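You operate a simulated robot arm through the tools that you are given. There is no shell and no other tool. Be economical: measure what you need, move in short steps, check, and stop when the job is done.

Carry out the task below with a simulated robot arm. There is one attempt and no reset: what you move stays moved.

TASK
Put two of the white cartons from the top of the yellow table on top of the drip pan there.
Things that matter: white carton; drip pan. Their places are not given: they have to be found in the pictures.

It is judged by the outcome, as a careful person would: the job done as asked, and still so three seconds after it is handed in. It fails if anything else is knocked over, pushed out of place, dropped, spilled or broken.

THE ROBOT
A 6-joint arm with a two-finger parallel gripper, fixed in place. Base frame: the origin is at the foot of the arm, x ahead of it, y to its left, z up; the work surface is at about z = 0. Lengths are in mm, angles in rad, forces in N, time in s.
With the tool pointing down near the work surface it reaches from about 140 to 580 mm from the base axis. Its first joint turns from -1.152 to 1.152 rad. Payload 2.1 kg.
Tool frame: the origin (TCP) lies between the finger pads and is the grasp point; the fingertips stand 30 mm ahead of it; z points along the fingers, y is the line along which they close. The gripper opens to 94 mm. The fingers are 28 mm wide and 10 mm thick; the gripper's body (50 by 96 mm) begins 55 mm behind the TCP.
Orientation is that of the tool frame in the base frame, as a unit quaternion [x, y, z, w]. With the fingers straight down and closing along the base's y, the tool's x points along the base's -x, its y along +y and its z along -z.

THE INTERFACE
- The arm moves only by the tool move_arm. Its argument "deltas" is a list of rows, each an object of numbers (a shift or turn left out is 0, a gripper value left out holds the last): "tx", "ty", "tz": the shift along the base's x, y, z in units of 30 mm (1.0 is 30 mm); "ax", "ay", "az": the turn, a rotation vector about the base's x, y, z in units of 6 degrees (1.0 is 6 degrees); "jaw": the opening in per cent of the stroke, from 0 (shut) to 100 (fully open). In form: [{"tx": .., "ty": .., "tz": .., "ax": .., "ay": .., "az": .., "jaw": ..}, ...]. A call has 1 to 12 rows; each row shifts and turns the commanded pose from where the row before left it. A call with a number of a shift or a turn outside -1 to 1 is refused whole. A row lasts 0.2 s, in which the tool goes at most 50 mm and 0.15 rad; a call with a longer step from one row to the next is refused whole, and so is a gripper value outside its range. A pose out of reach is approached as far as the arm can. The call stops where the force on the tool passes 40 N (or 10 N more than at its start, if that is more) or the arm is blocked; 0.2 s more then pass. The fingers move at their own pace (about 72 mm/s each) and stop on an object; they squeeze with about 25 N. The grip force told is the motor's: it shows also when the fingers shut on nothing. Time passes only in rows, and 0.2 s behind the last, so rows that do not move let the fingers close. It gives the time, the measured TCP pose, the force on the tool (base axes), the opening and the grip force at its end, in the units of the frame above (readings bear some noise), and new pictures: "pictures" is both (left out), scene, wrist or none.
- Cameras (640 x 400 px; columns grow to the right, rows downward): "scene" is fixed at [53.1, -377, 469.5]; the picture's right is [0.77, -0.63, 0.00], its down [-0.45, -0.55, -0.70] and it looks along [0.44, 0.54, -0.72] (base axes); focal length 214 px, centre (320, 200). "wrist" rides on the gripper at [-37, 0, -58] in the tool frame; the picture's right is [0.00, -1.00, 0.00], its down [0.97, 0.00, -0.24] and it looks along [0.24, 0.00, 0.97] (tool axes); focal length 218 px, centre (320, 200).
- measure_at(camera, pixels): there is no depth. For up to 12 entries [column, row, z] of the newest picture of that camera ("zoom" is the newest enlarged one), the place [x, y] in the base frame at which the ray of that pixel passes the height z, good to about 3 mm. No time passes.
- zoom(camera, box): a new picture of the part [left, top, right, bottom] of that camera's present view, enlarged. No time passes.
- hand_in(): hands the job in; it is judged then, once.

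Work in short steps. Measure before you move; look again where a grasp or a placing could have gone wrong, and mend it. You have 60 turns and 120 pictures in all, the two below and enlarged ones among them. Open the gripper and draw the arm clear of the work before you hand the job in, unless the task says otherwise; then end with one line.

The tools are called after "Call:" as a command line: name --argument value ..., lists and objects as JSON in quotes. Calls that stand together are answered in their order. move_arm: Moves the arm, as the interface text tells. Its arguments: {"type":"object","properties":{"deltas":{"type":"array"},"pictures":{"type":"string","enum":["both","scene","wrist","none"]}},"required":["deltas"]} The other tools are called the same way: measure_at (camera, pixels) gives the place at which the rays of pixels pass given heights; zoom (camera, box) takes an enlarged picture of a part of a camera's view; hand_in () hands the job in.

At the start:

```text
time_s: 0.0
tool_pos: [333.6, -117.4, 317.9]
tcp_rot: [0.001, 1.0, 0.001, -0.001]
ft_force: [-0.1, 0.0, -0.4]
grip_width: 93.9
grip_force: 0.0
```

scene: 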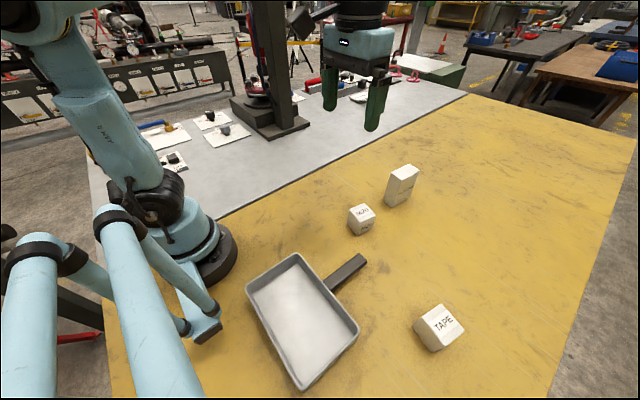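
wrist: 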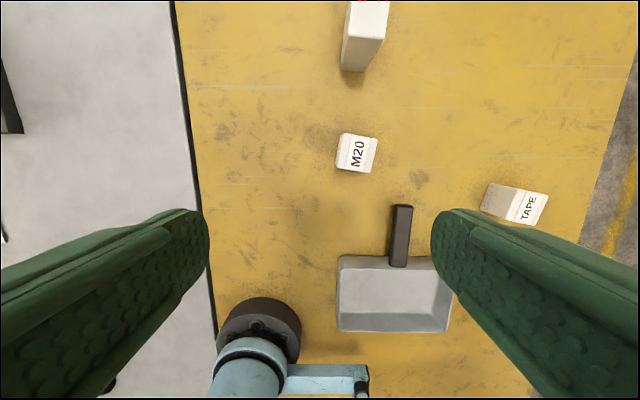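

I see three white cartons: M20 (scene 361,219), a tall one (401,185) and TAPE (438,327), with the pan at (302,318). I'll zoom in and measure them.

Call:
zoom --camera "scene" --box '[230, 150, 490, 395]'

Call:
zoom --camera "wrist" --box '[300, 0, 580, 340]'

Call:
measure_at --camera "wrist" --pixels '[[343, 134, 35], [377, 137, 35], [371, 173, 35], [335, 169, 35], [339, 255, 20], [338, 331, 20], [447, 332, 20], [436, 257, 20], [390, 266, 20], [401, 205, 20]]'

Call:
measure_at --camera "scene" --pixels '[[347, 211, 35], [365, 204, 35], [375, 214, 35], [356, 222, 35], [360, 235, 0], [375, 226, 0], [388, 206, 0], [410, 193, 0], [430, 352, 0], [464, 330, 0], [414, 324, 0]]'

```text
1.63 times, centred on (360, 272) of scene
```

zoom: 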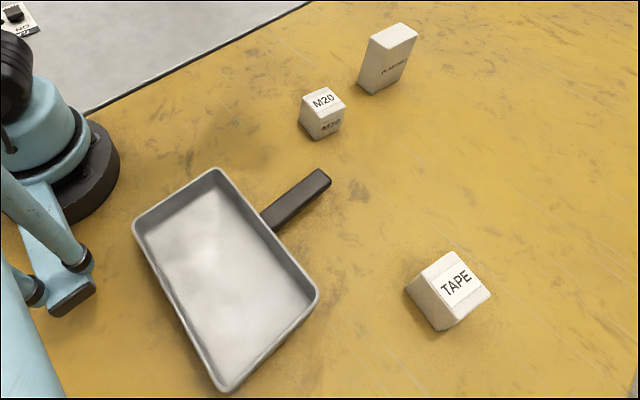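

```text
1.18 times, centred on (440, 170) of wrist
```

zoom: 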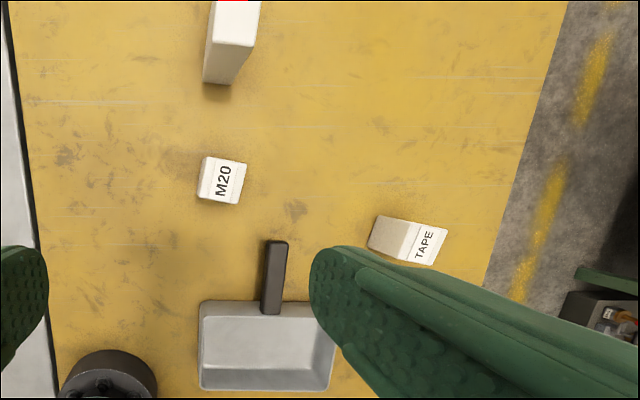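

```text
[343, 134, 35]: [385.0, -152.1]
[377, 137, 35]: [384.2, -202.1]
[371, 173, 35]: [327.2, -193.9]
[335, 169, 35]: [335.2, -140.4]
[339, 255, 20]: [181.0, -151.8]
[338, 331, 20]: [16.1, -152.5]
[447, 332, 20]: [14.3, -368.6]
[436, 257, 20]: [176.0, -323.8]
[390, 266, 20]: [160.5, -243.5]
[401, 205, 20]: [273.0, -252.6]
```

```text
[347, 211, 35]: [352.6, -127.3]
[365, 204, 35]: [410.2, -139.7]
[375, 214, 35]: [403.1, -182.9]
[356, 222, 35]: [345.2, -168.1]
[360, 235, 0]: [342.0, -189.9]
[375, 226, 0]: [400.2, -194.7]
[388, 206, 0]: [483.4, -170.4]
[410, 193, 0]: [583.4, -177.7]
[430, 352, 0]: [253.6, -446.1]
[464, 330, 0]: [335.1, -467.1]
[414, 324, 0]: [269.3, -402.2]
```

The M20 top looks higher than 35 mm, since the scene and wrist readings disagree. I'll re-measure at several heights, including the base corners, and measure the pan from the scene camera.

Call:
measure_at --camera "scene" --pixels '[[347, 211, 50], [365, 204, 50], [375, 214, 50], [356, 222, 50], [350, 226, 0], [361, 235, 0], [375, 227, 0]]'

Call:
measure_at --camera "wrist" --pixels '[[343, 134, 50], [377, 137, 50], [373, 173, 50], [338, 169, 50], [518, 188, 50], [548, 194, 50], [538, 222, 50], [507, 220, 50], [488, 184, 0], [481, 209, 0]]'

Call:
zoom --camera "scene" --box '[400, 290, 480, 360]'

Call:
zoom --camera "scene" --box '[235, 240, 375, 400]'

Call:
measure_at --camera "scene" --pixels '[[246, 285, 30], [297, 254, 30], [359, 328, 30], [296, 390, 30], [256, 291, 5], [295, 263, 5], [345, 330, 5], [298, 377, 5], [413, 324, 50], [438, 304, 50], [465, 327, 50], [440, 348, 50]]'

```text
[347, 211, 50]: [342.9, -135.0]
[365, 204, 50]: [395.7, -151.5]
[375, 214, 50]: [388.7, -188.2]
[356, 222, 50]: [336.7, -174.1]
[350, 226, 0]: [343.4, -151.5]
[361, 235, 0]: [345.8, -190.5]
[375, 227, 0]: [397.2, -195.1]
```

```text
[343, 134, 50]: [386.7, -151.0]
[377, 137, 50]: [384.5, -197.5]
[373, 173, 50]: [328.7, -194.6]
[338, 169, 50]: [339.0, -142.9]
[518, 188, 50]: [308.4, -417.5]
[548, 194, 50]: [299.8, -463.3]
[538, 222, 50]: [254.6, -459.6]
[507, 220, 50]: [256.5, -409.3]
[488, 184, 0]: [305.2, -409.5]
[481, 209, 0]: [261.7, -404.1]
```

```text
5.71 times, centred on (440, 325) of scene
```

zoom: 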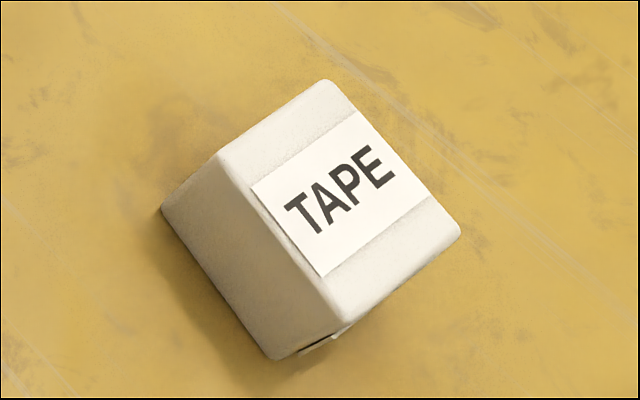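

```text
2.50 times, centred on (305, 320) of scene
```

zoom: 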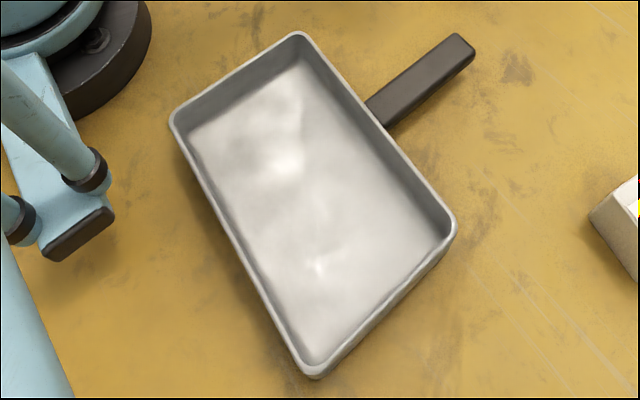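

```text
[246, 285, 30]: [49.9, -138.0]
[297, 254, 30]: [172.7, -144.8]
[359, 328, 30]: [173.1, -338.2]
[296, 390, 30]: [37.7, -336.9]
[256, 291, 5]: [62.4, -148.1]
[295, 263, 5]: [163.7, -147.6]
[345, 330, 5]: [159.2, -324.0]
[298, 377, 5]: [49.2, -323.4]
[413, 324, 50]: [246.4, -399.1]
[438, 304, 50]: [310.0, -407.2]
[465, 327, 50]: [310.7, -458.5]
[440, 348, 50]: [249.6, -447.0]
```

M20 is centred near (362,-168). I'll move above it at z≈170 for a closer look.

Call:
move_arm --deltas '[{"tx": 0.18, "ty": -0.34, "tz": -0.98, "jaw": 100}, {"tx": 0.18, "ty": -0.34, "tz": -0.98}, {"tx": 0.18, "ty": -0.34, "tz": -0.98}, {"tx": 0.18, "ty": -0.34, "tz": -0.98}, {"tx": 0.18, "ty": -0.34, "tz": -0.98}]'

```text
time_s: 1.2
tool_pos: [358.7, -168.1, 172.2]
tcp_rot: [0.0, 1.0, 0.0, 0.0]
ft_force: [0.9, 0.1, -0.1]
grip_width: 93.9
grip_force: 0.0
```

scene: 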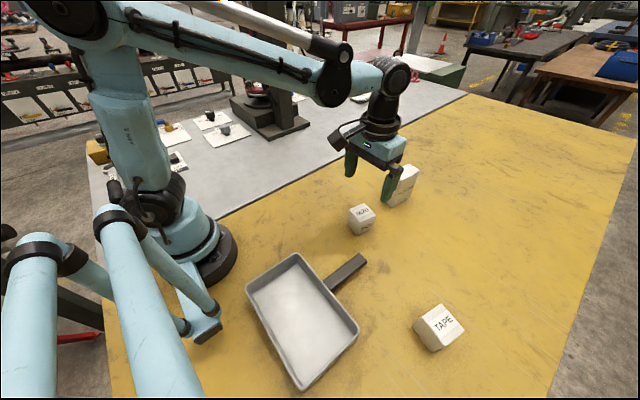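
wrist: 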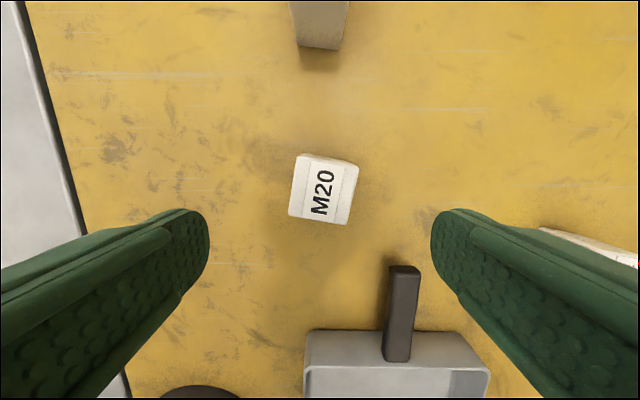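

Call:
zoom --camera "wrist" --box '[270, 135, 380, 240]'

Call:
measure_at --camera "wrist" --pixels '[[299, 158, 40], [358, 163, 40], [347, 224, 40], [289, 215, 40], [299, 158, 50], [358, 163, 50], [347, 224, 50], [289, 215, 50]]'

Call:
zoom --camera "scene" --box '[335, 190, 390, 245]'

```text
3.81 times, centred on (325, 188) of wrist
```

zoom: 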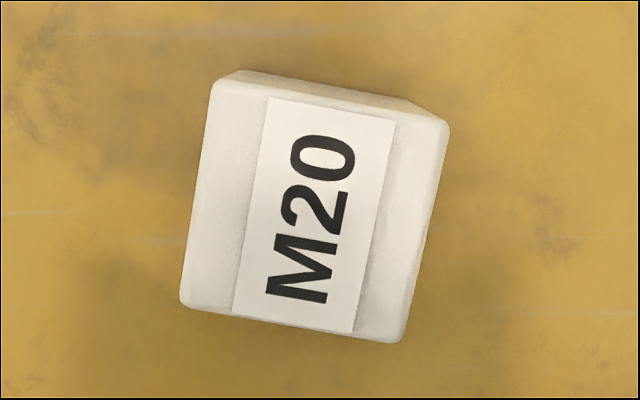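

```text
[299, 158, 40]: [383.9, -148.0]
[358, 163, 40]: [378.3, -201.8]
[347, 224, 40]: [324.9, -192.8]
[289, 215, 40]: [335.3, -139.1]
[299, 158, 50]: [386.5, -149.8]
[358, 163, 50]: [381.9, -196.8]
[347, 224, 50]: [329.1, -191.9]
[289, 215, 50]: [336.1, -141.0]
```

```text
7.27 times, centred on (362, 218) of scene
```

zoom: 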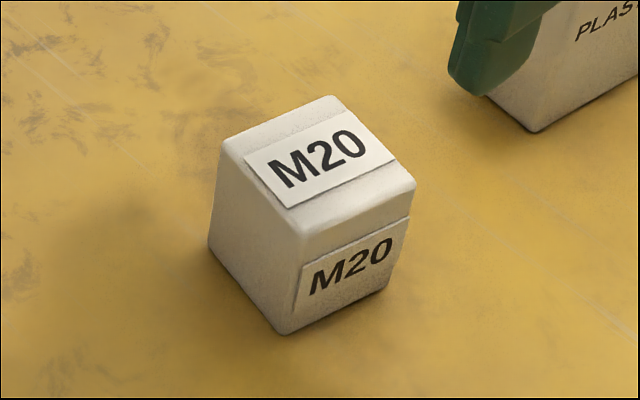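

M20's top is centred at about (358,-170) with yaw ≈ -9.5° and edges around 48 mm. I'll turn to match and descend to z≈36.

Call:
move_arm --deltas '[{"ty": -0.05, "az": -0.8}, {"az": -0.8, "tz": -0.3}, {"tz": -1}, {"tz": -1}, {"tz": -1}, {"tz": -0.9}, {"tz": -0.33}]'

```text
time_s: 2.8
tool_pos: [360.4, -168.4, 33.8]
tcp_rot: [0.084, 0.996, 0.0, 0.0]
ft_force: [-0.2, -0.9, -0.4]
grip_width: 93.5
grip_force: 0.0
```

scene: 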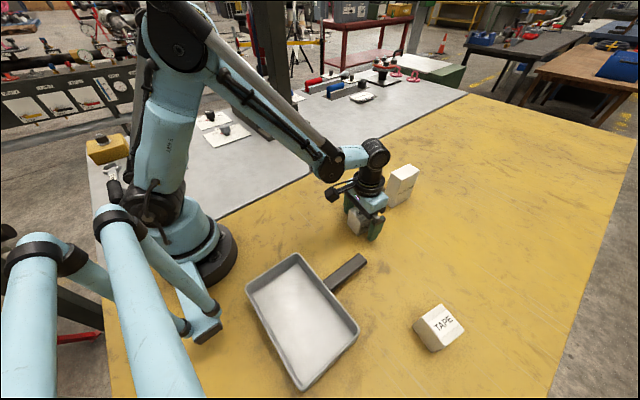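
wrist: 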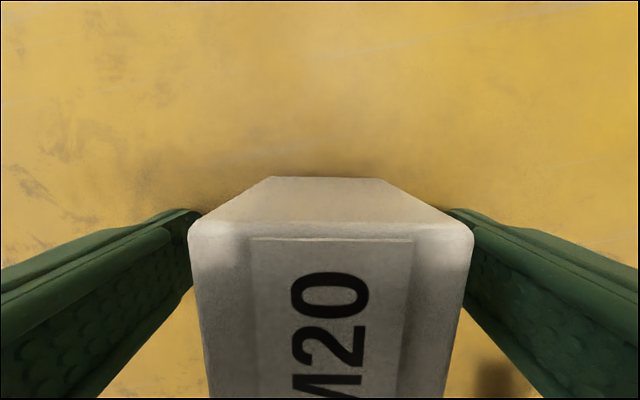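

The carton is centred between the fingers and lined up with them, so I'll close and lift.

Call:
move_arm --deltas '[{"jaw": 0}, {}, {}, {}]' --pictures "none"

Call:
move_arm --deltas '[{"tz": 0.5}, {"tz": 1}, {"tz": 1}, {"tz": 1}, {"tz": 1}]'

```text
time_s: 3.8
tool_pos: [360.3, -167.5, 35.4]
tcp_rot: [0.084, 0.997, 0.0, 0.0]
ft_force: [-0.2, 0.1, -1.1]
grip_width: 54.2
grip_force: 25.0
```

```text
time_s: 5.0
tool_pos: [361.0, -167.9, 171.4]
tcp_rot: [0.083, 0.997, 0.0, 0.001]
ft_force: [0.6, -0.4, -2.9]
grip_width: 54.4
grip_force: 24.7
```

scene: 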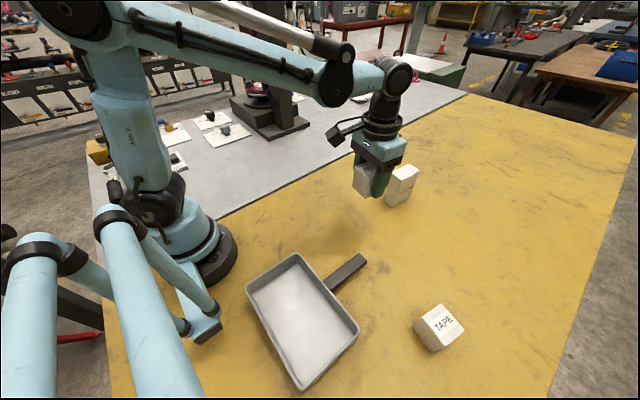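
wrist: 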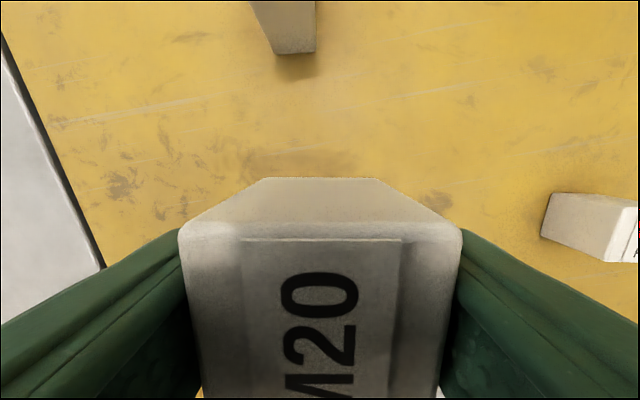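

M20 is held, 54 mm wide. I'll carry it over the near end of the pan at (126,-195) with the yaw back at 0.

Call:
move_arm --deltas '[{"tx": -0.87, "ty": -0.1, "az": 0.8}, {"tx": -0.87, "ty": -0.1, "az": 0.8}, {"tx": -0.87, "ty": -0.1}, {"tx": -0.87, "ty": -0.1}, {"tx": -0.87, "ty": -0.1}, {"tx": -0.87, "ty": -0.1}, {"tx": -0.87, "ty": -0.1}, {"tx": -0.87, "ty": -0.1}, {"tx": -0.87, "ty": -0.1}, {}]'

```text
time_s: 7.2
tool_pos: [125.0, -197.1, 169.3]
tcp_rot: [0.0, 1.0, -0.001, 0.0]
ft_force: [-0.6, -0.1, -2.6]
grip_width: 54.4
grip_force: 25.1
```

scene: 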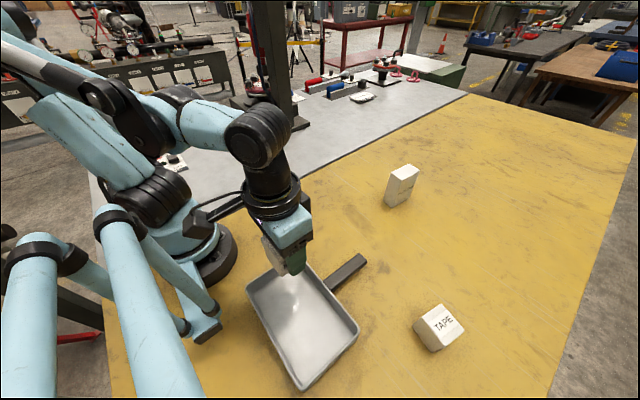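
wrist: 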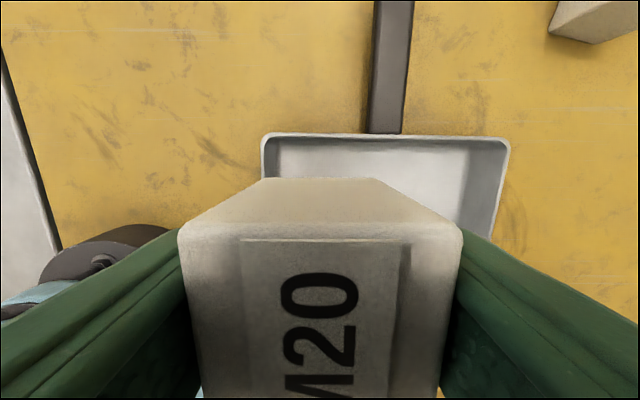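

Call:
measure_at --camera "wrist" --pixels '[[262, 140, 25], [511, 142, 25], [502, 235, 25], [385, 133, 25], [281, 150, 5], [470, 150, 5], [350, 148, 5], [262, 140, 35], [511, 142, 35]]'

```text
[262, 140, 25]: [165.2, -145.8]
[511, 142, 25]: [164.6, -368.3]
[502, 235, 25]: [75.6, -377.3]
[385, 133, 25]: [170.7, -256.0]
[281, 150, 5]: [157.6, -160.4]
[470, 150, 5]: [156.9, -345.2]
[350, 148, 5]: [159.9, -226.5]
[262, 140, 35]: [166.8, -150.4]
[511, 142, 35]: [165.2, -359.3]
```

With the jaws closing along y, the fingers would sit close to the pan's end wall (floor edge at y≈-158). I'll turn the gripper by -90° so they close along x and shift to (108,-195), which leaves more room.

Call:
move_arm --deltas '[{"az": -1, "tx": -0.1}, {"az": -1, "tx": -0.1}, {"az": -1, "tx": -0.1}, {"az": -1, "tx": -0.1}, {"az": -1, "tx": -0.1}, {"az": -1, "tx": -0.07}, {"az": -1}, {"az": -1}]' --pictures "none"

Call:
move_arm --deltas '[{"az": -1}, {"az": -1}, {"az": -1}, {"az": -1}, {"az": -1}, {"az": -1}, {"az": -1}, {}]'

```text
time_s: 9.0
tool_pos: [108.2, -197.2, 170.5]
tcp_rot: [0.407, 0.914, -0.001, -0.001]
ft_force: [-0.1, -0.3, -3.1]
grip_width: 54.1
grip_force: 25.0
```

```text
time_s: 10.8
tool_pos: [109.1, -195.7, 170.6]
tcp_rot: [0.708, 0.707, 0.0, 0.0]
ft_force: [0.8, 0.3, -2.9]
grip_width: 54.2
grip_force: 25.2
```

scene: 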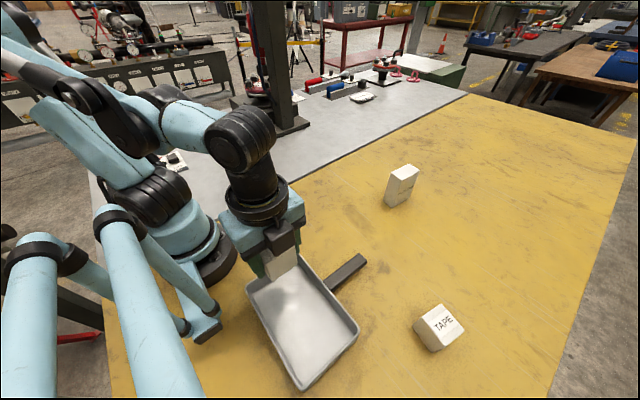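
wrist: 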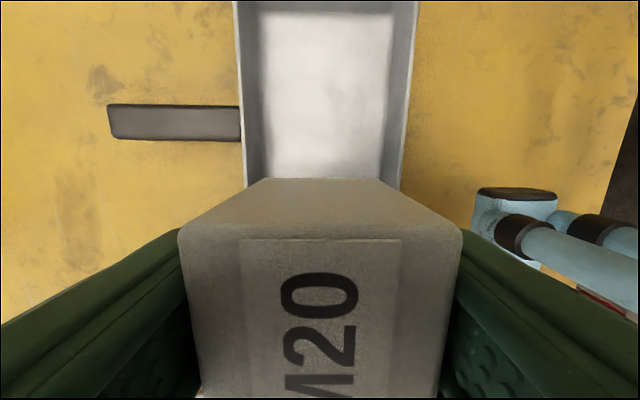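

The carton is centred across the pan floor (wrist columns 263–380 against the carton at 320). I'll descend to z≈47, then finish in small steps.

Call:
move_arm --deltas '[{"tz": -1, "ty": -0.1}, {"tz": -1}, {"tz": -1}, {"tz": -0.8}, {"tz": -0.3}, {}]'

```text
time_s: 11.7
tool_pos: [111.6, -200.1, 80.4]
tcp_rot: [0.708, 0.706, 0.004, -0.01]
ft_force: [-12.1, 13.5, 77.6]
grip_width: 54.2
grip_force: 24.7
stopped in row 4: the force on the tool passed its limit (the readings are from after the stop); the commanded pose is now the measured one
```

scene: 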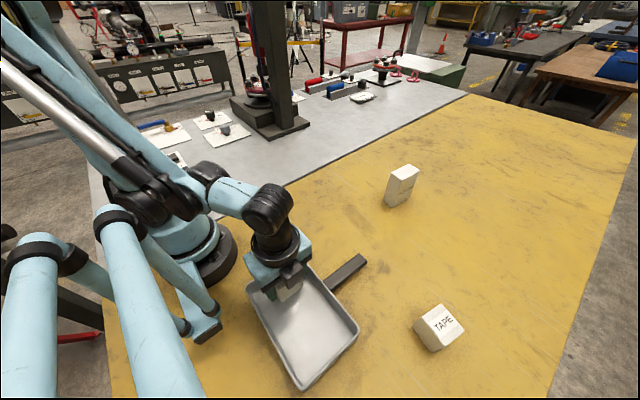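
wrist: 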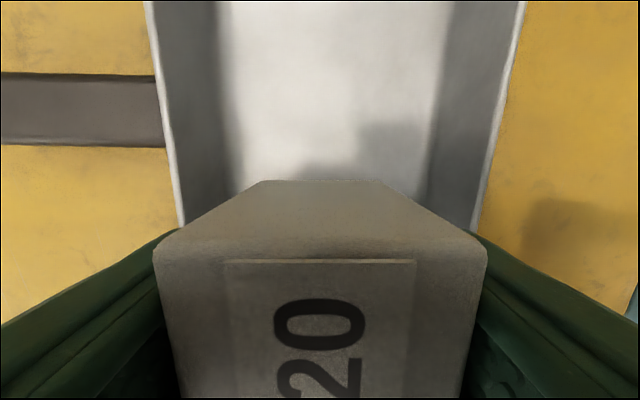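

The carton met something at z≈80, probably the pan's end rim, and slid up slightly in the grip. I'll lift straight up and look again.

Call:
move_arm --deltas '[{"tz": 0.5}, {"tz": 1}, {"tz": 1}, {"tz": 0.5}, {}]'

Call:
zoom --camera "scene" --box '[215, 200, 375, 400]'

```text
time_s: 12.9
tool_pos: [110.9, -200.2, 168.6]
tcp_rot: [0.707, 0.707, 0.003, -0.009]
ft_force: [0.1, 0.5, -2.8]
grip_width: 54.5
grip_force: 25.3
```

scene: 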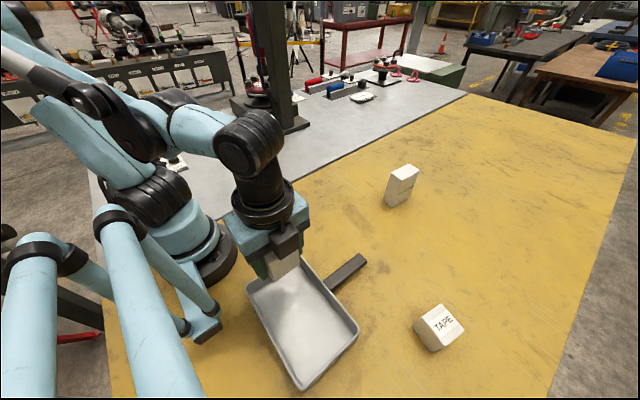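
wrist: 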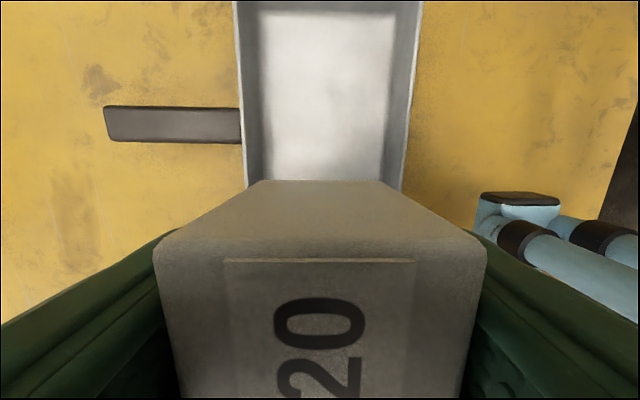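

```text
2.00 times, centred on (295, 300) of scene
```

zoom: 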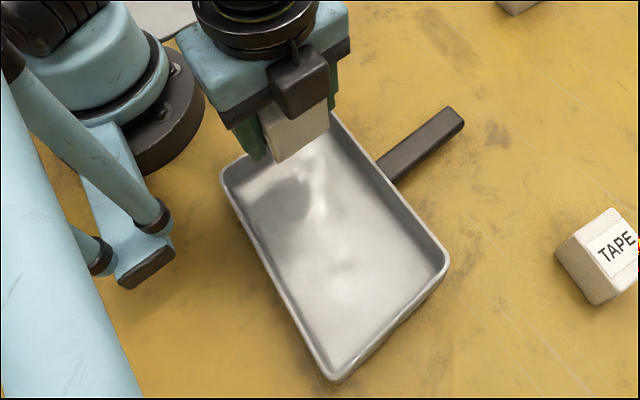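

The pan hasn't moved (scene rim corners unchanged), and M20 slid up about 6 mm in the grip. I'll level the tool, move 25 mm further from the end rim, and descend in small steps to find what it touched.

Call:
move_arm --deltas '[{"ax": -0.16, "ay": -0.08, "ty": -0.83}, {"tz": -1}, {"tz": -1}, {"tz": -0.3}, {}]'

```text
time_s: 14.1
tool_pos: [111.3, -226.7, 99.4]
tcp_rot: [0.707, 0.707, -0.002, -0.001]
ft_force: [0.5, 0.0, -2.9]
grip_width: 54.4
grip_force: 24.9
```

scene: 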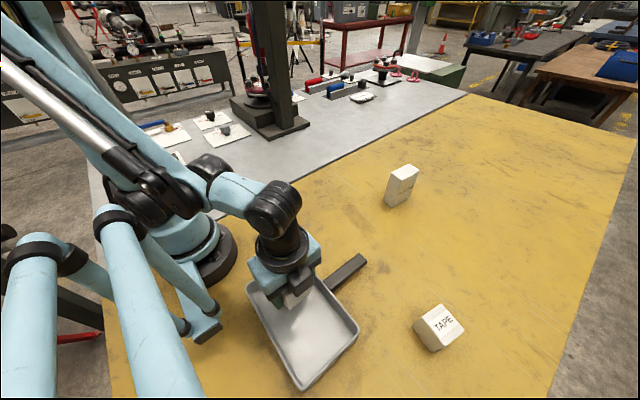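
wrist: 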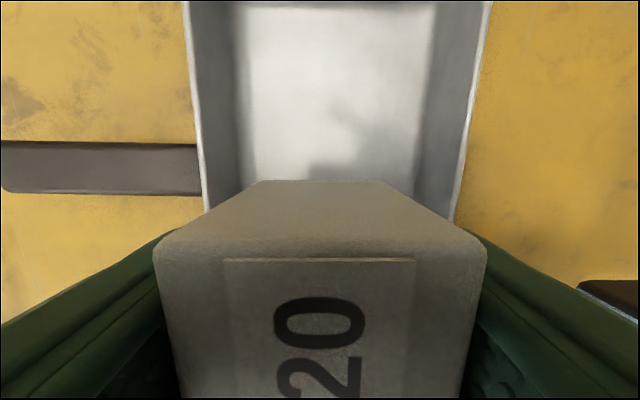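

Nothing has touched yet. I'll go down in 3 mm steps.

Call:
move_arm --deltas '[{"tz": -0.15}, {"tz": -0.15}, {"tz": -0.1}, {"tz": -0.1}, {"tz": -0.1}, {"tz": -0.1}, {"tz": -0.1}, {"tz": -0.1}, {"tz": -0.1}]'

```text
time_s: 15.6
tool_pos: [111.8, -226.2, 79.8]
tcp_rot: [0.707, 0.707, 0.0, -0.002]
ft_force: [-2.7, 2.9, 14.6]
grip_width: 54.2
grip_force: 25.1
stopped in row 7: the force on the tool passed its limit (the readings are from after the stop); the commanded pose is now the measured one
```

scene: 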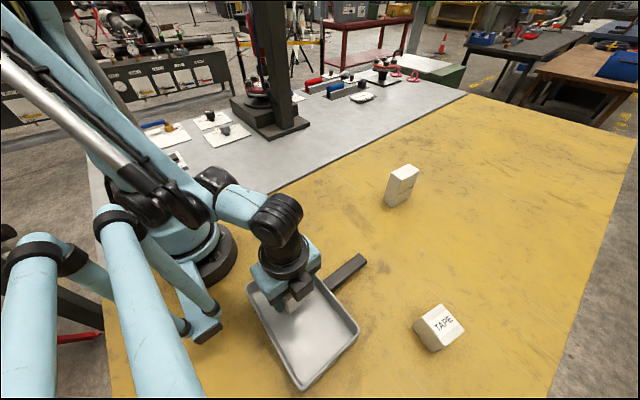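
wrist: 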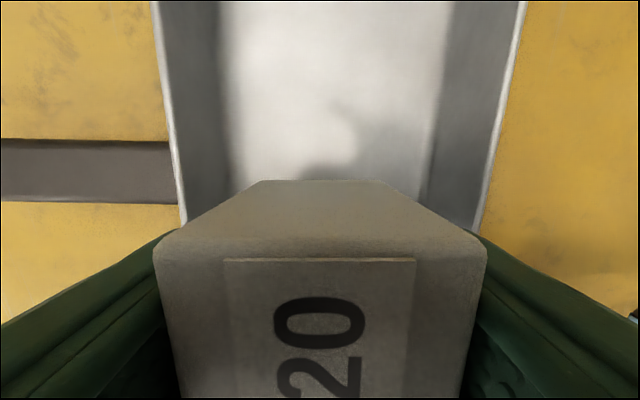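

Contact came at the same height in a second spot, with the carton bottom at z≈51. So the pan supports the carton flat at about rim height. I'll lift a little, go back to y≈-200 to leave room for the second carton, and set it down gently.

Call:
move_arm --deltas '[{"tz": 0.4}, {"ty": 0.45, "ay": 0.02}, {"ty": 0.45}, {"tz": -0.15}, {"tz": -0.1}, {"tz": -0.07}, {"tz": -0.07}, {"tz": -0.05}]'

```text
time_s: 17.4
tool_pos: [110.7, -198.4, 79.6]
tcp_rot: [0.708, 0.707, 0.0, -0.004]
ft_force: [-2.3, 1.7, 15.2]
grip_width: 54.3
grip_force: 25.2
stopped in row 8: the force on the tool passed its limit (the readings are from after the stop); the commanded pose is now the measured one
```

scene: 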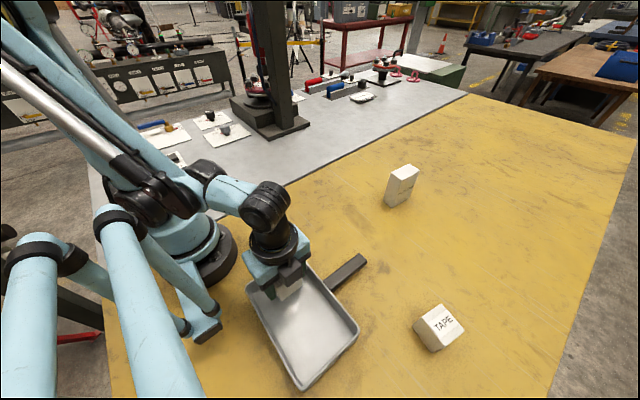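
wrist: 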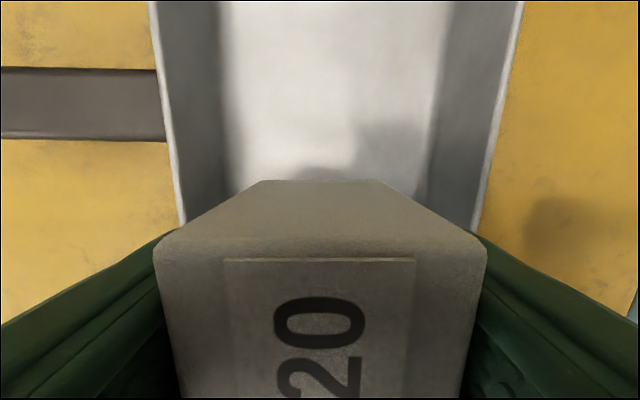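

It's resting at the same height again, so I'll open the jaws a little and check that M20 stays.

Call:
move_arm --deltas '[{"jaw": 64}, {"jaw": 72}, {}]'

Call:
zoom --camera "scene" --box '[230, 230, 370, 400]'

```text
time_s: 18.2
tool_pos: [111.0, -198.9, 81.1]
tcp_rot: [0.707, 0.707, 0.0, -0.005]
ft_force: [-7.7, -2.9, 25.3]
grip_width: 63.0
grip_force: 0.0
```

scene: 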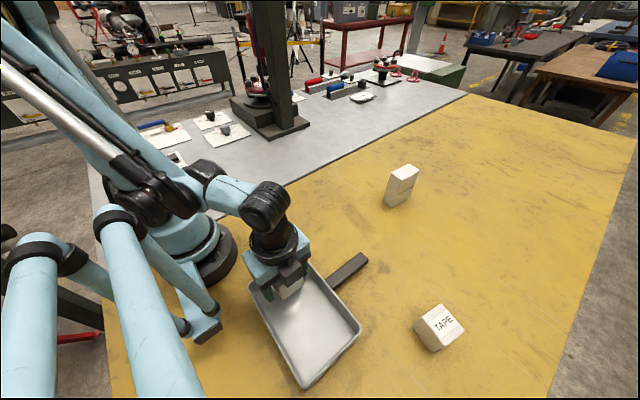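
wrist: 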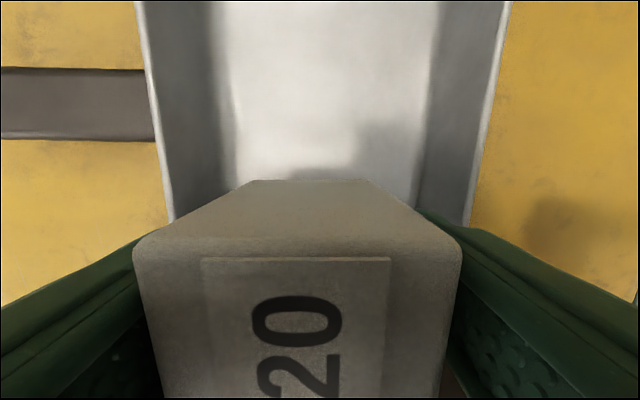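

```text
2.35 times, centred on (300, 315) of scene
```

zoom: 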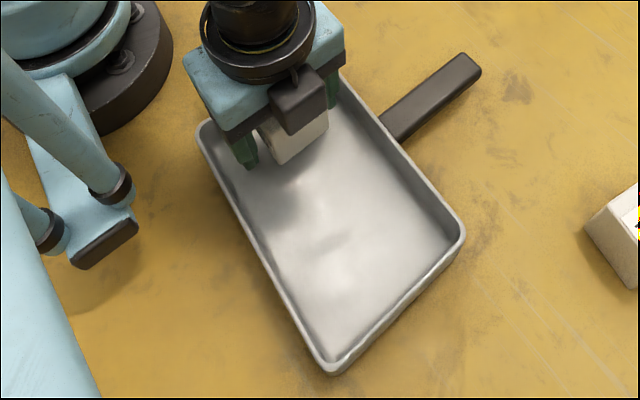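

M20 stays, but the fingertips are pressing on the pan (25 N) and dragged it a few mm as they opened. I'll ease straight up before opening further.

Call:
move_arm --deltas '[{"tz": 0.15}, {"tz": 0.2}, {"jaw": 85}, {}]'

```text
time_s: 19.2
tool_pos: [111.1, -198.4, 91.5]
tcp_rot: [0.707, 0.707, 0.0, -0.004]
ft_force: [0.1, -0.6, -0.1]
grip_width: 79.8
grip_force: 0.1
```

scene: 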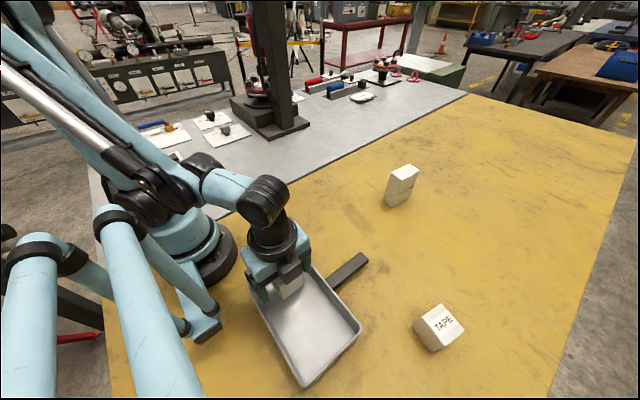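
wrist: 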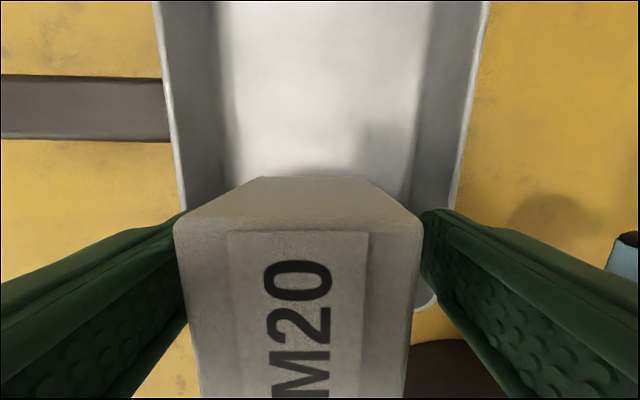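

Call:
measure_at --camera "wrist" --pixels '[[425, 308, 50], [425, 308, 40], [437, 290, 50], [490, 2, 50], [155, 2, 50], [182, 205, 50], [455, 205, 50]]'

Call:
move_arm --deltas '[{"tz": 0.5, "jaw": 100}, {"tz": 1}, {"tz": 1}, {"tz": 1}]'

Call:
zoom --camera "scene" --box '[230, 230, 370, 400]'

```text
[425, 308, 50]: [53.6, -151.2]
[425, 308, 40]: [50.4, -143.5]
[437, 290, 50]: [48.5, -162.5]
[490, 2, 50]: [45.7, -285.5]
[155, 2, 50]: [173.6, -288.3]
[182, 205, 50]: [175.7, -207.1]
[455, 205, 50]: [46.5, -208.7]
```

```text
time_s: 20.2
tool_pos: [113.3, -198.6, 195.3]
tcp_rot: [0.707, 0.707, 0.0, -0.003]
ft_force: [0.1, -0.6, -1.1]
grip_width: 93.8
grip_force: 0.1
```

scene: 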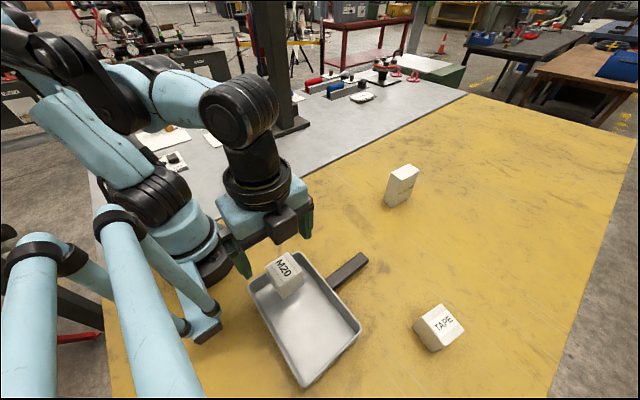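
wrist: 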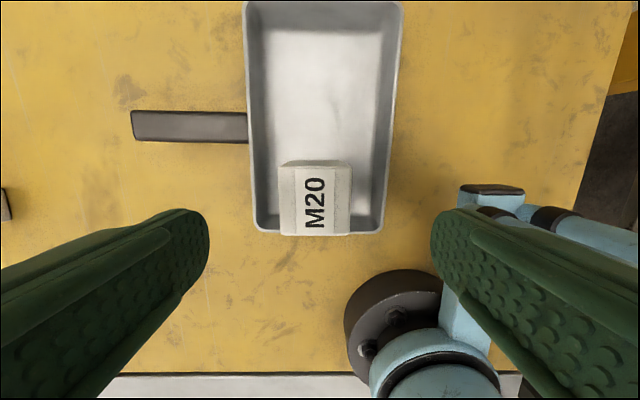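

```text
2.35 times, centred on (300, 315) of scene
```

zoom: 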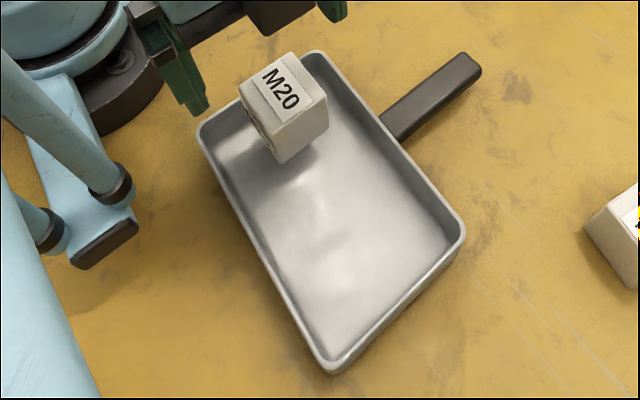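

M20 sits level and steady on the pan. Next is TAPE, near (281,-433) with yaw about -10°. I'll move above it with the jaws closing roughly along x.

Call:
move_arm --deltas '[{"tx": 0.7, "ty": -0.97, "az": -0.83}, {"tx": 0.7, "ty": -0.97, "az": -0.83}, {"tx": 0.7, "ty": -0.97}, {"tx": 0.7, "ty": -0.97}, {"tx": 0.7, "ty": -0.97}, {"tx": 0.7, "ty": -0.97}, {"tx": 0.7, "ty": -0.97}, {"tx": 0.7, "ty": -0.97}, {}]'

```text
time_s: 22.2
tool_pos: [282.1, -432.6, 194.6]
tcp_rot: [0.765, 0.643, 0.001, -0.003]
ft_force: [0.1, 1.3, 0.5]
grip_width: 94.3
grip_force: 0.1
```

scene: 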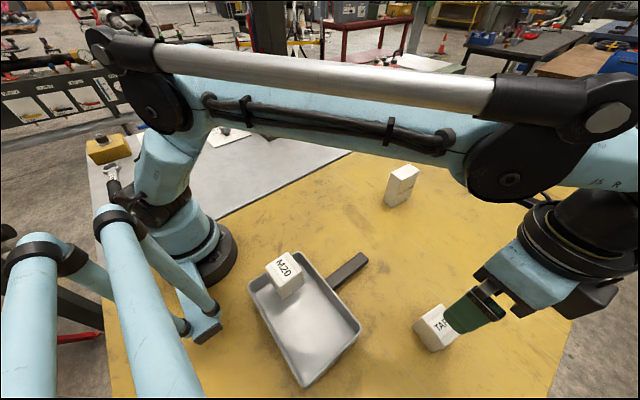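
wrist: 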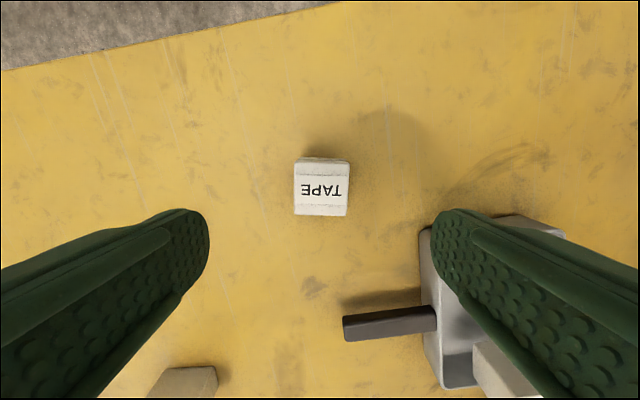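

Call:
zoom --camera "wrist" --box '[270, 135, 380, 240]'

Call:
measure_at --camera "wrist" --pixels '[[295, 163, 50], [349, 163, 50], [346, 216, 50], [295, 215, 50]]'

```text
3.81 times, centred on (325, 188) of wrist
```

zoom: 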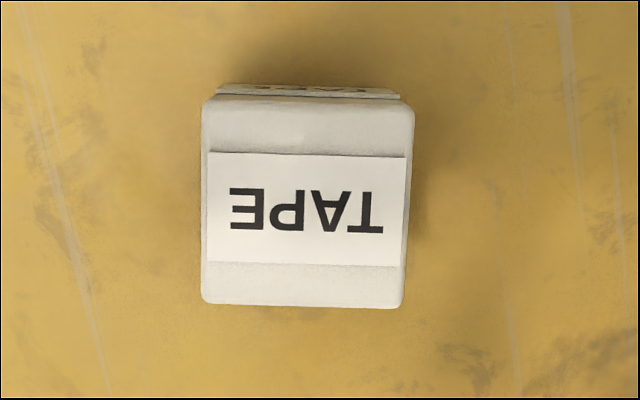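

```text
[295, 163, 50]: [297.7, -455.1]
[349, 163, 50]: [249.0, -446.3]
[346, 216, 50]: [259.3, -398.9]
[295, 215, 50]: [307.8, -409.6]
```

TAPE is aligned and centred at about (278.5,-428). I'll shift and descend to z≈41, gripping higher so the fingertips stay off the pan when placing.

Call:
move_arm --deltas '[{"tx": -0.12, "ty": 0.16, "tz": -0.5}, {"tz": -1}, {"tz": -1}, {"tz": -1}, {"tz": -1}, {"tz": -0.6}, {}]'

```text
time_s: 23.8
tool_pos: [274.8, -423.5, 41.3]
tcp_rot: [0.766, 0.643, 0.001, -0.004]
ft_force: [-1.0, 0.3, 0.1]
grip_width: 93.8
grip_force: 0.1
```

scene: 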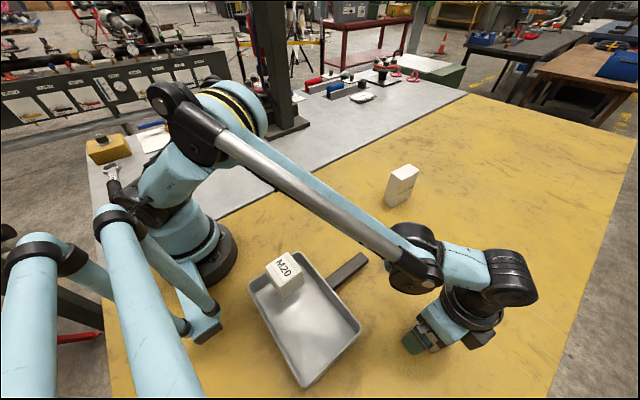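
wrist: 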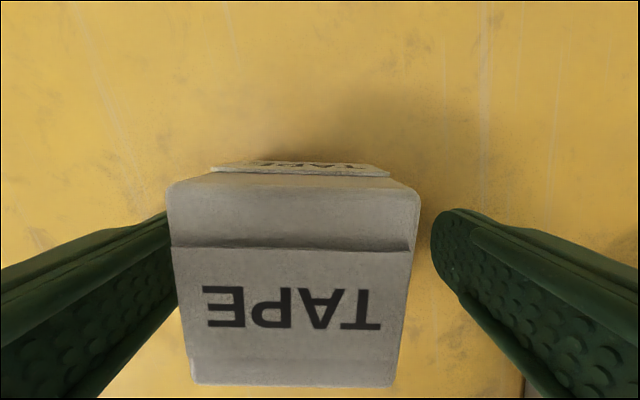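

The carton sits about 5 mm toward +x and 6 mm toward -y of the grasp centre. I'll correct that and close.

Call:
move_arm --deltas '[{"tx": 0.17, "ty": -0.2}, {}, {"jaw": 0}, {}, {}, {}]'

```text
time_s: 25.2
tool_pos: [281.1, -430.7, 42.0]
tcp_rot: [0.765, 0.644, 0.0, -0.003]
ft_force: [0.5, -0.1, -0.4]
grip_width: 54.6
grip_force: 25.0
```

scene: 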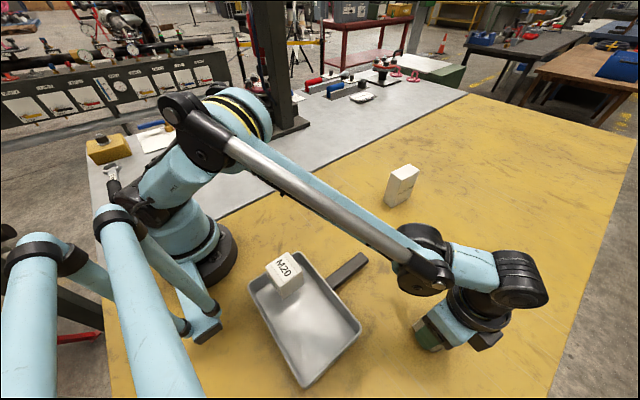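
wrist: 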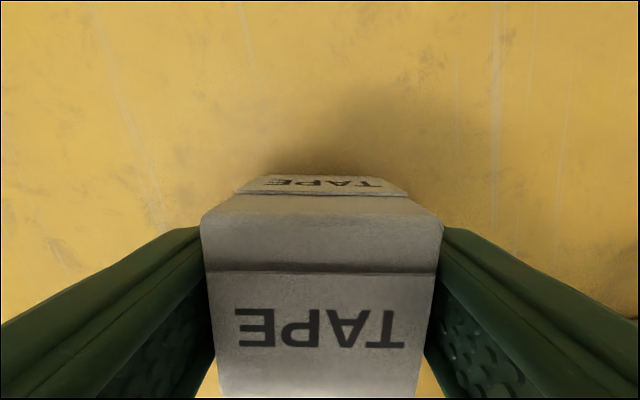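

TAPE is held. I'll lift it and carry it over the pan's far end at (132,-281), turning the yaw back to -90°.

Call:
move_arm --deltas '[{"tz": 0.5}, {"tz": 1}, {"tz": 1}, {"tz": 1}, {"tz": 1}, {"tz": 0.4}, {"tx": -0.8, "ty": 0.8, "az": 0.83}, {"tx": -0.8, "ty": 0.8, "az": 0.83}, {"tx": -0.8, "ty": 0.8}, {"tx": -0.8, "ty": 0.8}, {"tx": -0.8, "ty": 0.8}, {"tx": -0.8, "ty": 0.8}]'

```text
time_s: 27.8
tool_pos: [140.5, -283.2, 188.4]
tcp_rot: [0.707, 0.707, 0.0, -0.004]
ft_force: [0.7, 0.0, -3.1]
grip_width: 54.4
grip_force: 25.0
out of reach, approached as far as the arm can: row 12
```

scene: 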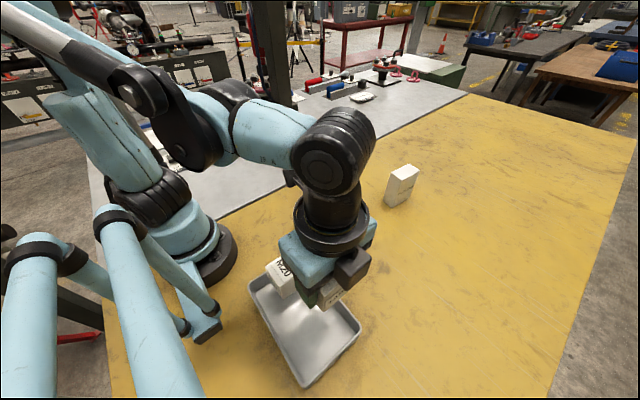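
wrist: 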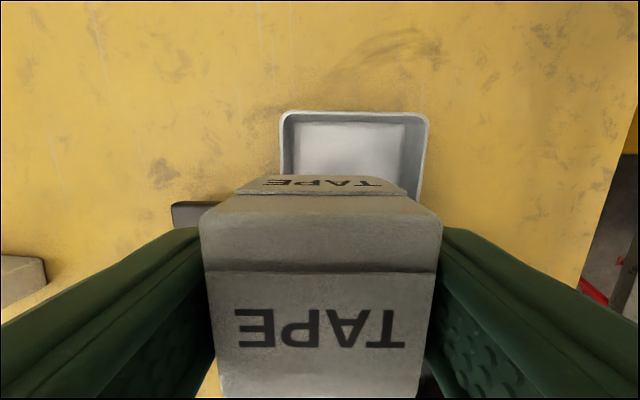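

The arm stopped at its reach limit at x≈140, so I'll move slightly to about (135,-272), which is inside both the reach and the pan.

Call:
move_arm --deltas '[{"ty": 0.37}, {"tx": -0.17}, {}]'

```text
time_s: 28.6
tool_pos: [136.1, -274.0, 189.9]
tcp_rot: [0.707, 0.707, 0.0, -0.005]
ft_force: [-0.2, -0.7, -3.2]
grip_width: 54.3
grip_force: 25.5
```

scene: 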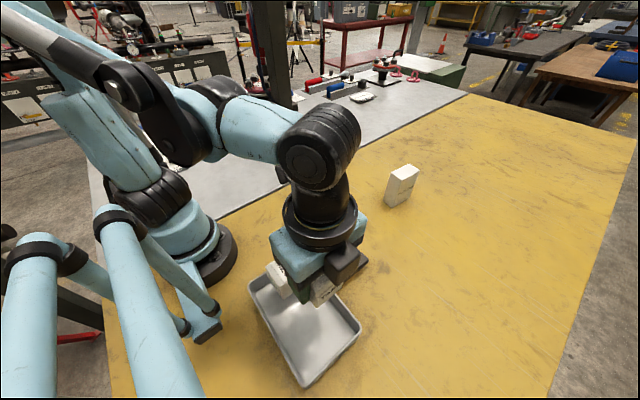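
wrist: 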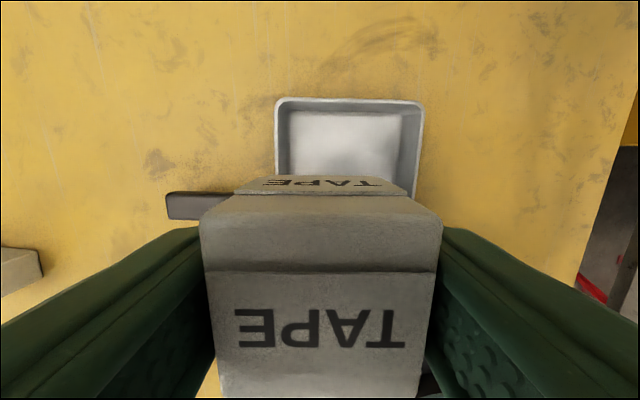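

Position is good. I expect contact at TCP z≈93, so I'll go to about 103 and then finish in small steps.

Call:
move_arm --deltas '[{"tz": -0.9}, {"tz": -1}, {"tz": -0.9}, {"tz": -0.1}, {}, {"tz": -0.1}, {"tz": -0.07}, {"tz": -0.07}, {"tz": -0.07}, {"tz": -0.07}]'

```text
time_s: 30.8
tool_pos: [135.1, -275.4, 91.2]
tcp_rot: [0.707, 0.707, 0.0, -0.004]
ft_force: [-2.4, 2.5, 23.1]
grip_width: 54.5
grip_force: 24.9
```

scene: 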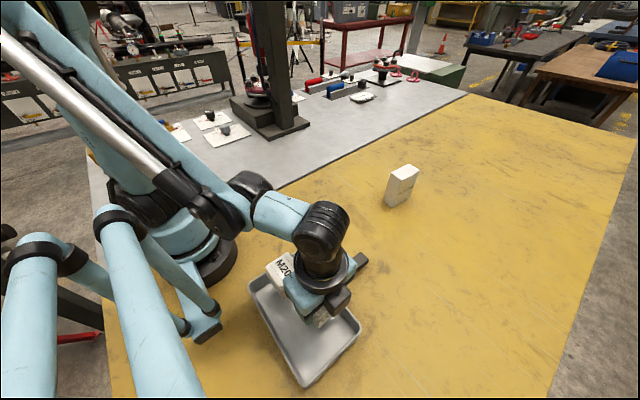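
wrist: 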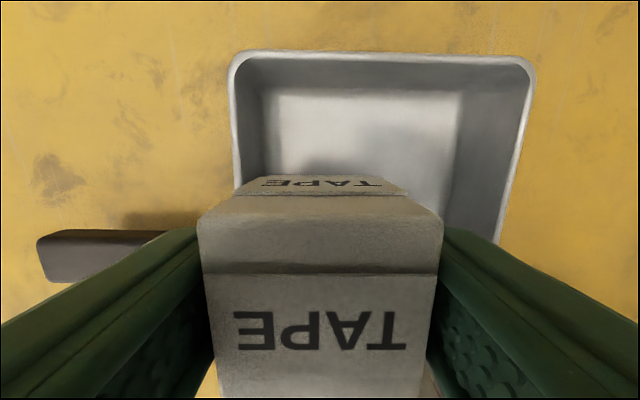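

It's in contact at 23 N. I'll ease up about 1 mm to take the load off and then release.

Call:
move_arm --deltas '[{"tz": 0.05}, {"jaw": 62}, {"jaw": 70}, {}, {}]'

```text
time_s: 32.0
tool_pos: [135.0, -274.9, 93.0]
tcp_rot: [0.707, 0.707, -0.001, -0.004]
ft_force: [-0.3, -0.3, -1.3]
grip_width: 65.8
grip_force: 0.0
```

scene: 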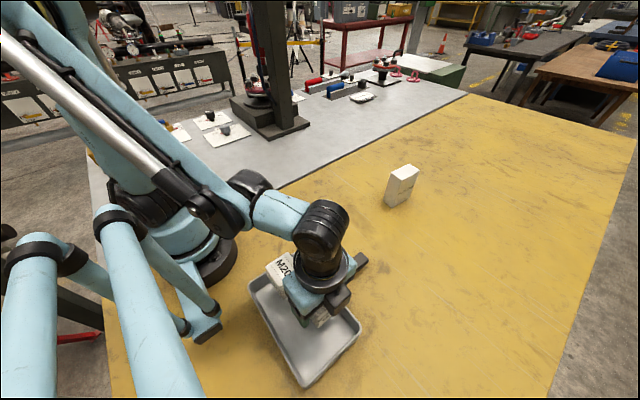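
wrist: 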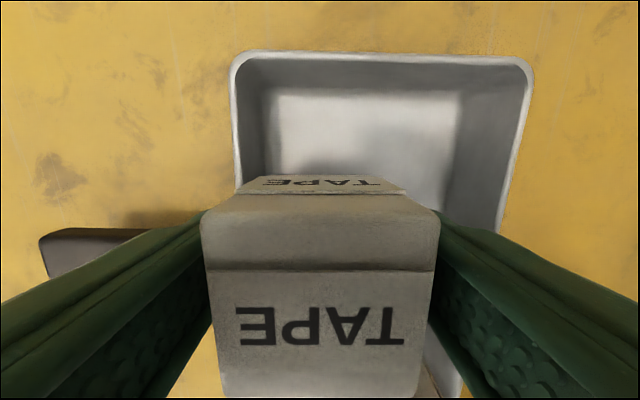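

TAPE is released and stayed put. I'll rise straight up, open fully and draw clear.

Call:
move_arm --deltas '[{"tz": 0.4}, {"tz": 0.8, "jaw": 80}, {"tz": 1}, {"tz": 1, "jaw": 100}, {"tz": 1}, {"tx": 0.8}, {"tx": 0.9}, {"tx": 0.9}, {"tx": 0.9}, {"tx": 0.9}]'

Call:
zoom --camera "scene" --box '[230, 230, 370, 400]'

```text
time_s: 34.2
tool_pos: [266.2, -274.3, 218.2]
tcp_rot: [0.708, 0.707, 0.0, -0.004]
ft_force: [-0.2, -0.3, -0.9]
grip_width: 94.1
grip_force: 0.1
```

scene: 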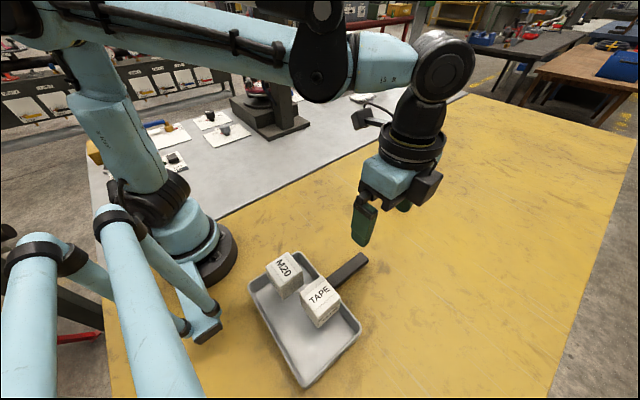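
wrist: 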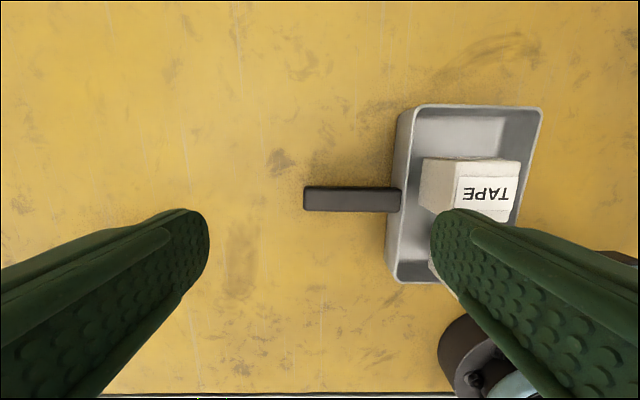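

```text
2.35 times, centred on (300, 315) of scene
```

zoom: 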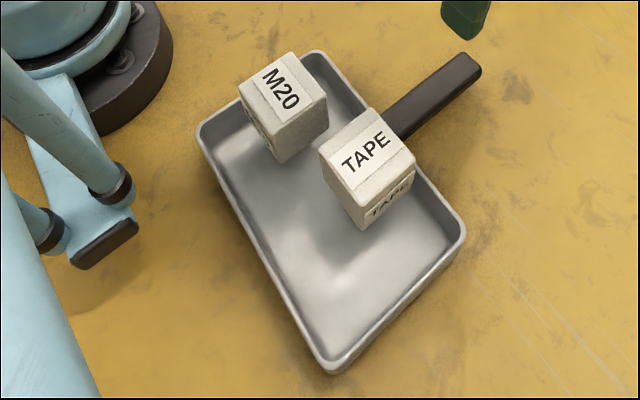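

Both cartons rest upright on the pan, the third one hasn't been touched, and the gripper is open and clear. I'm handing in.

Call:
hand_in

```text
The job is handed in.
```

Two white cartons, M20 and TAPE, are standing upright on the drip pan; the third carton is untouched, though the pan shifted a few millimetres while I set M20 down.
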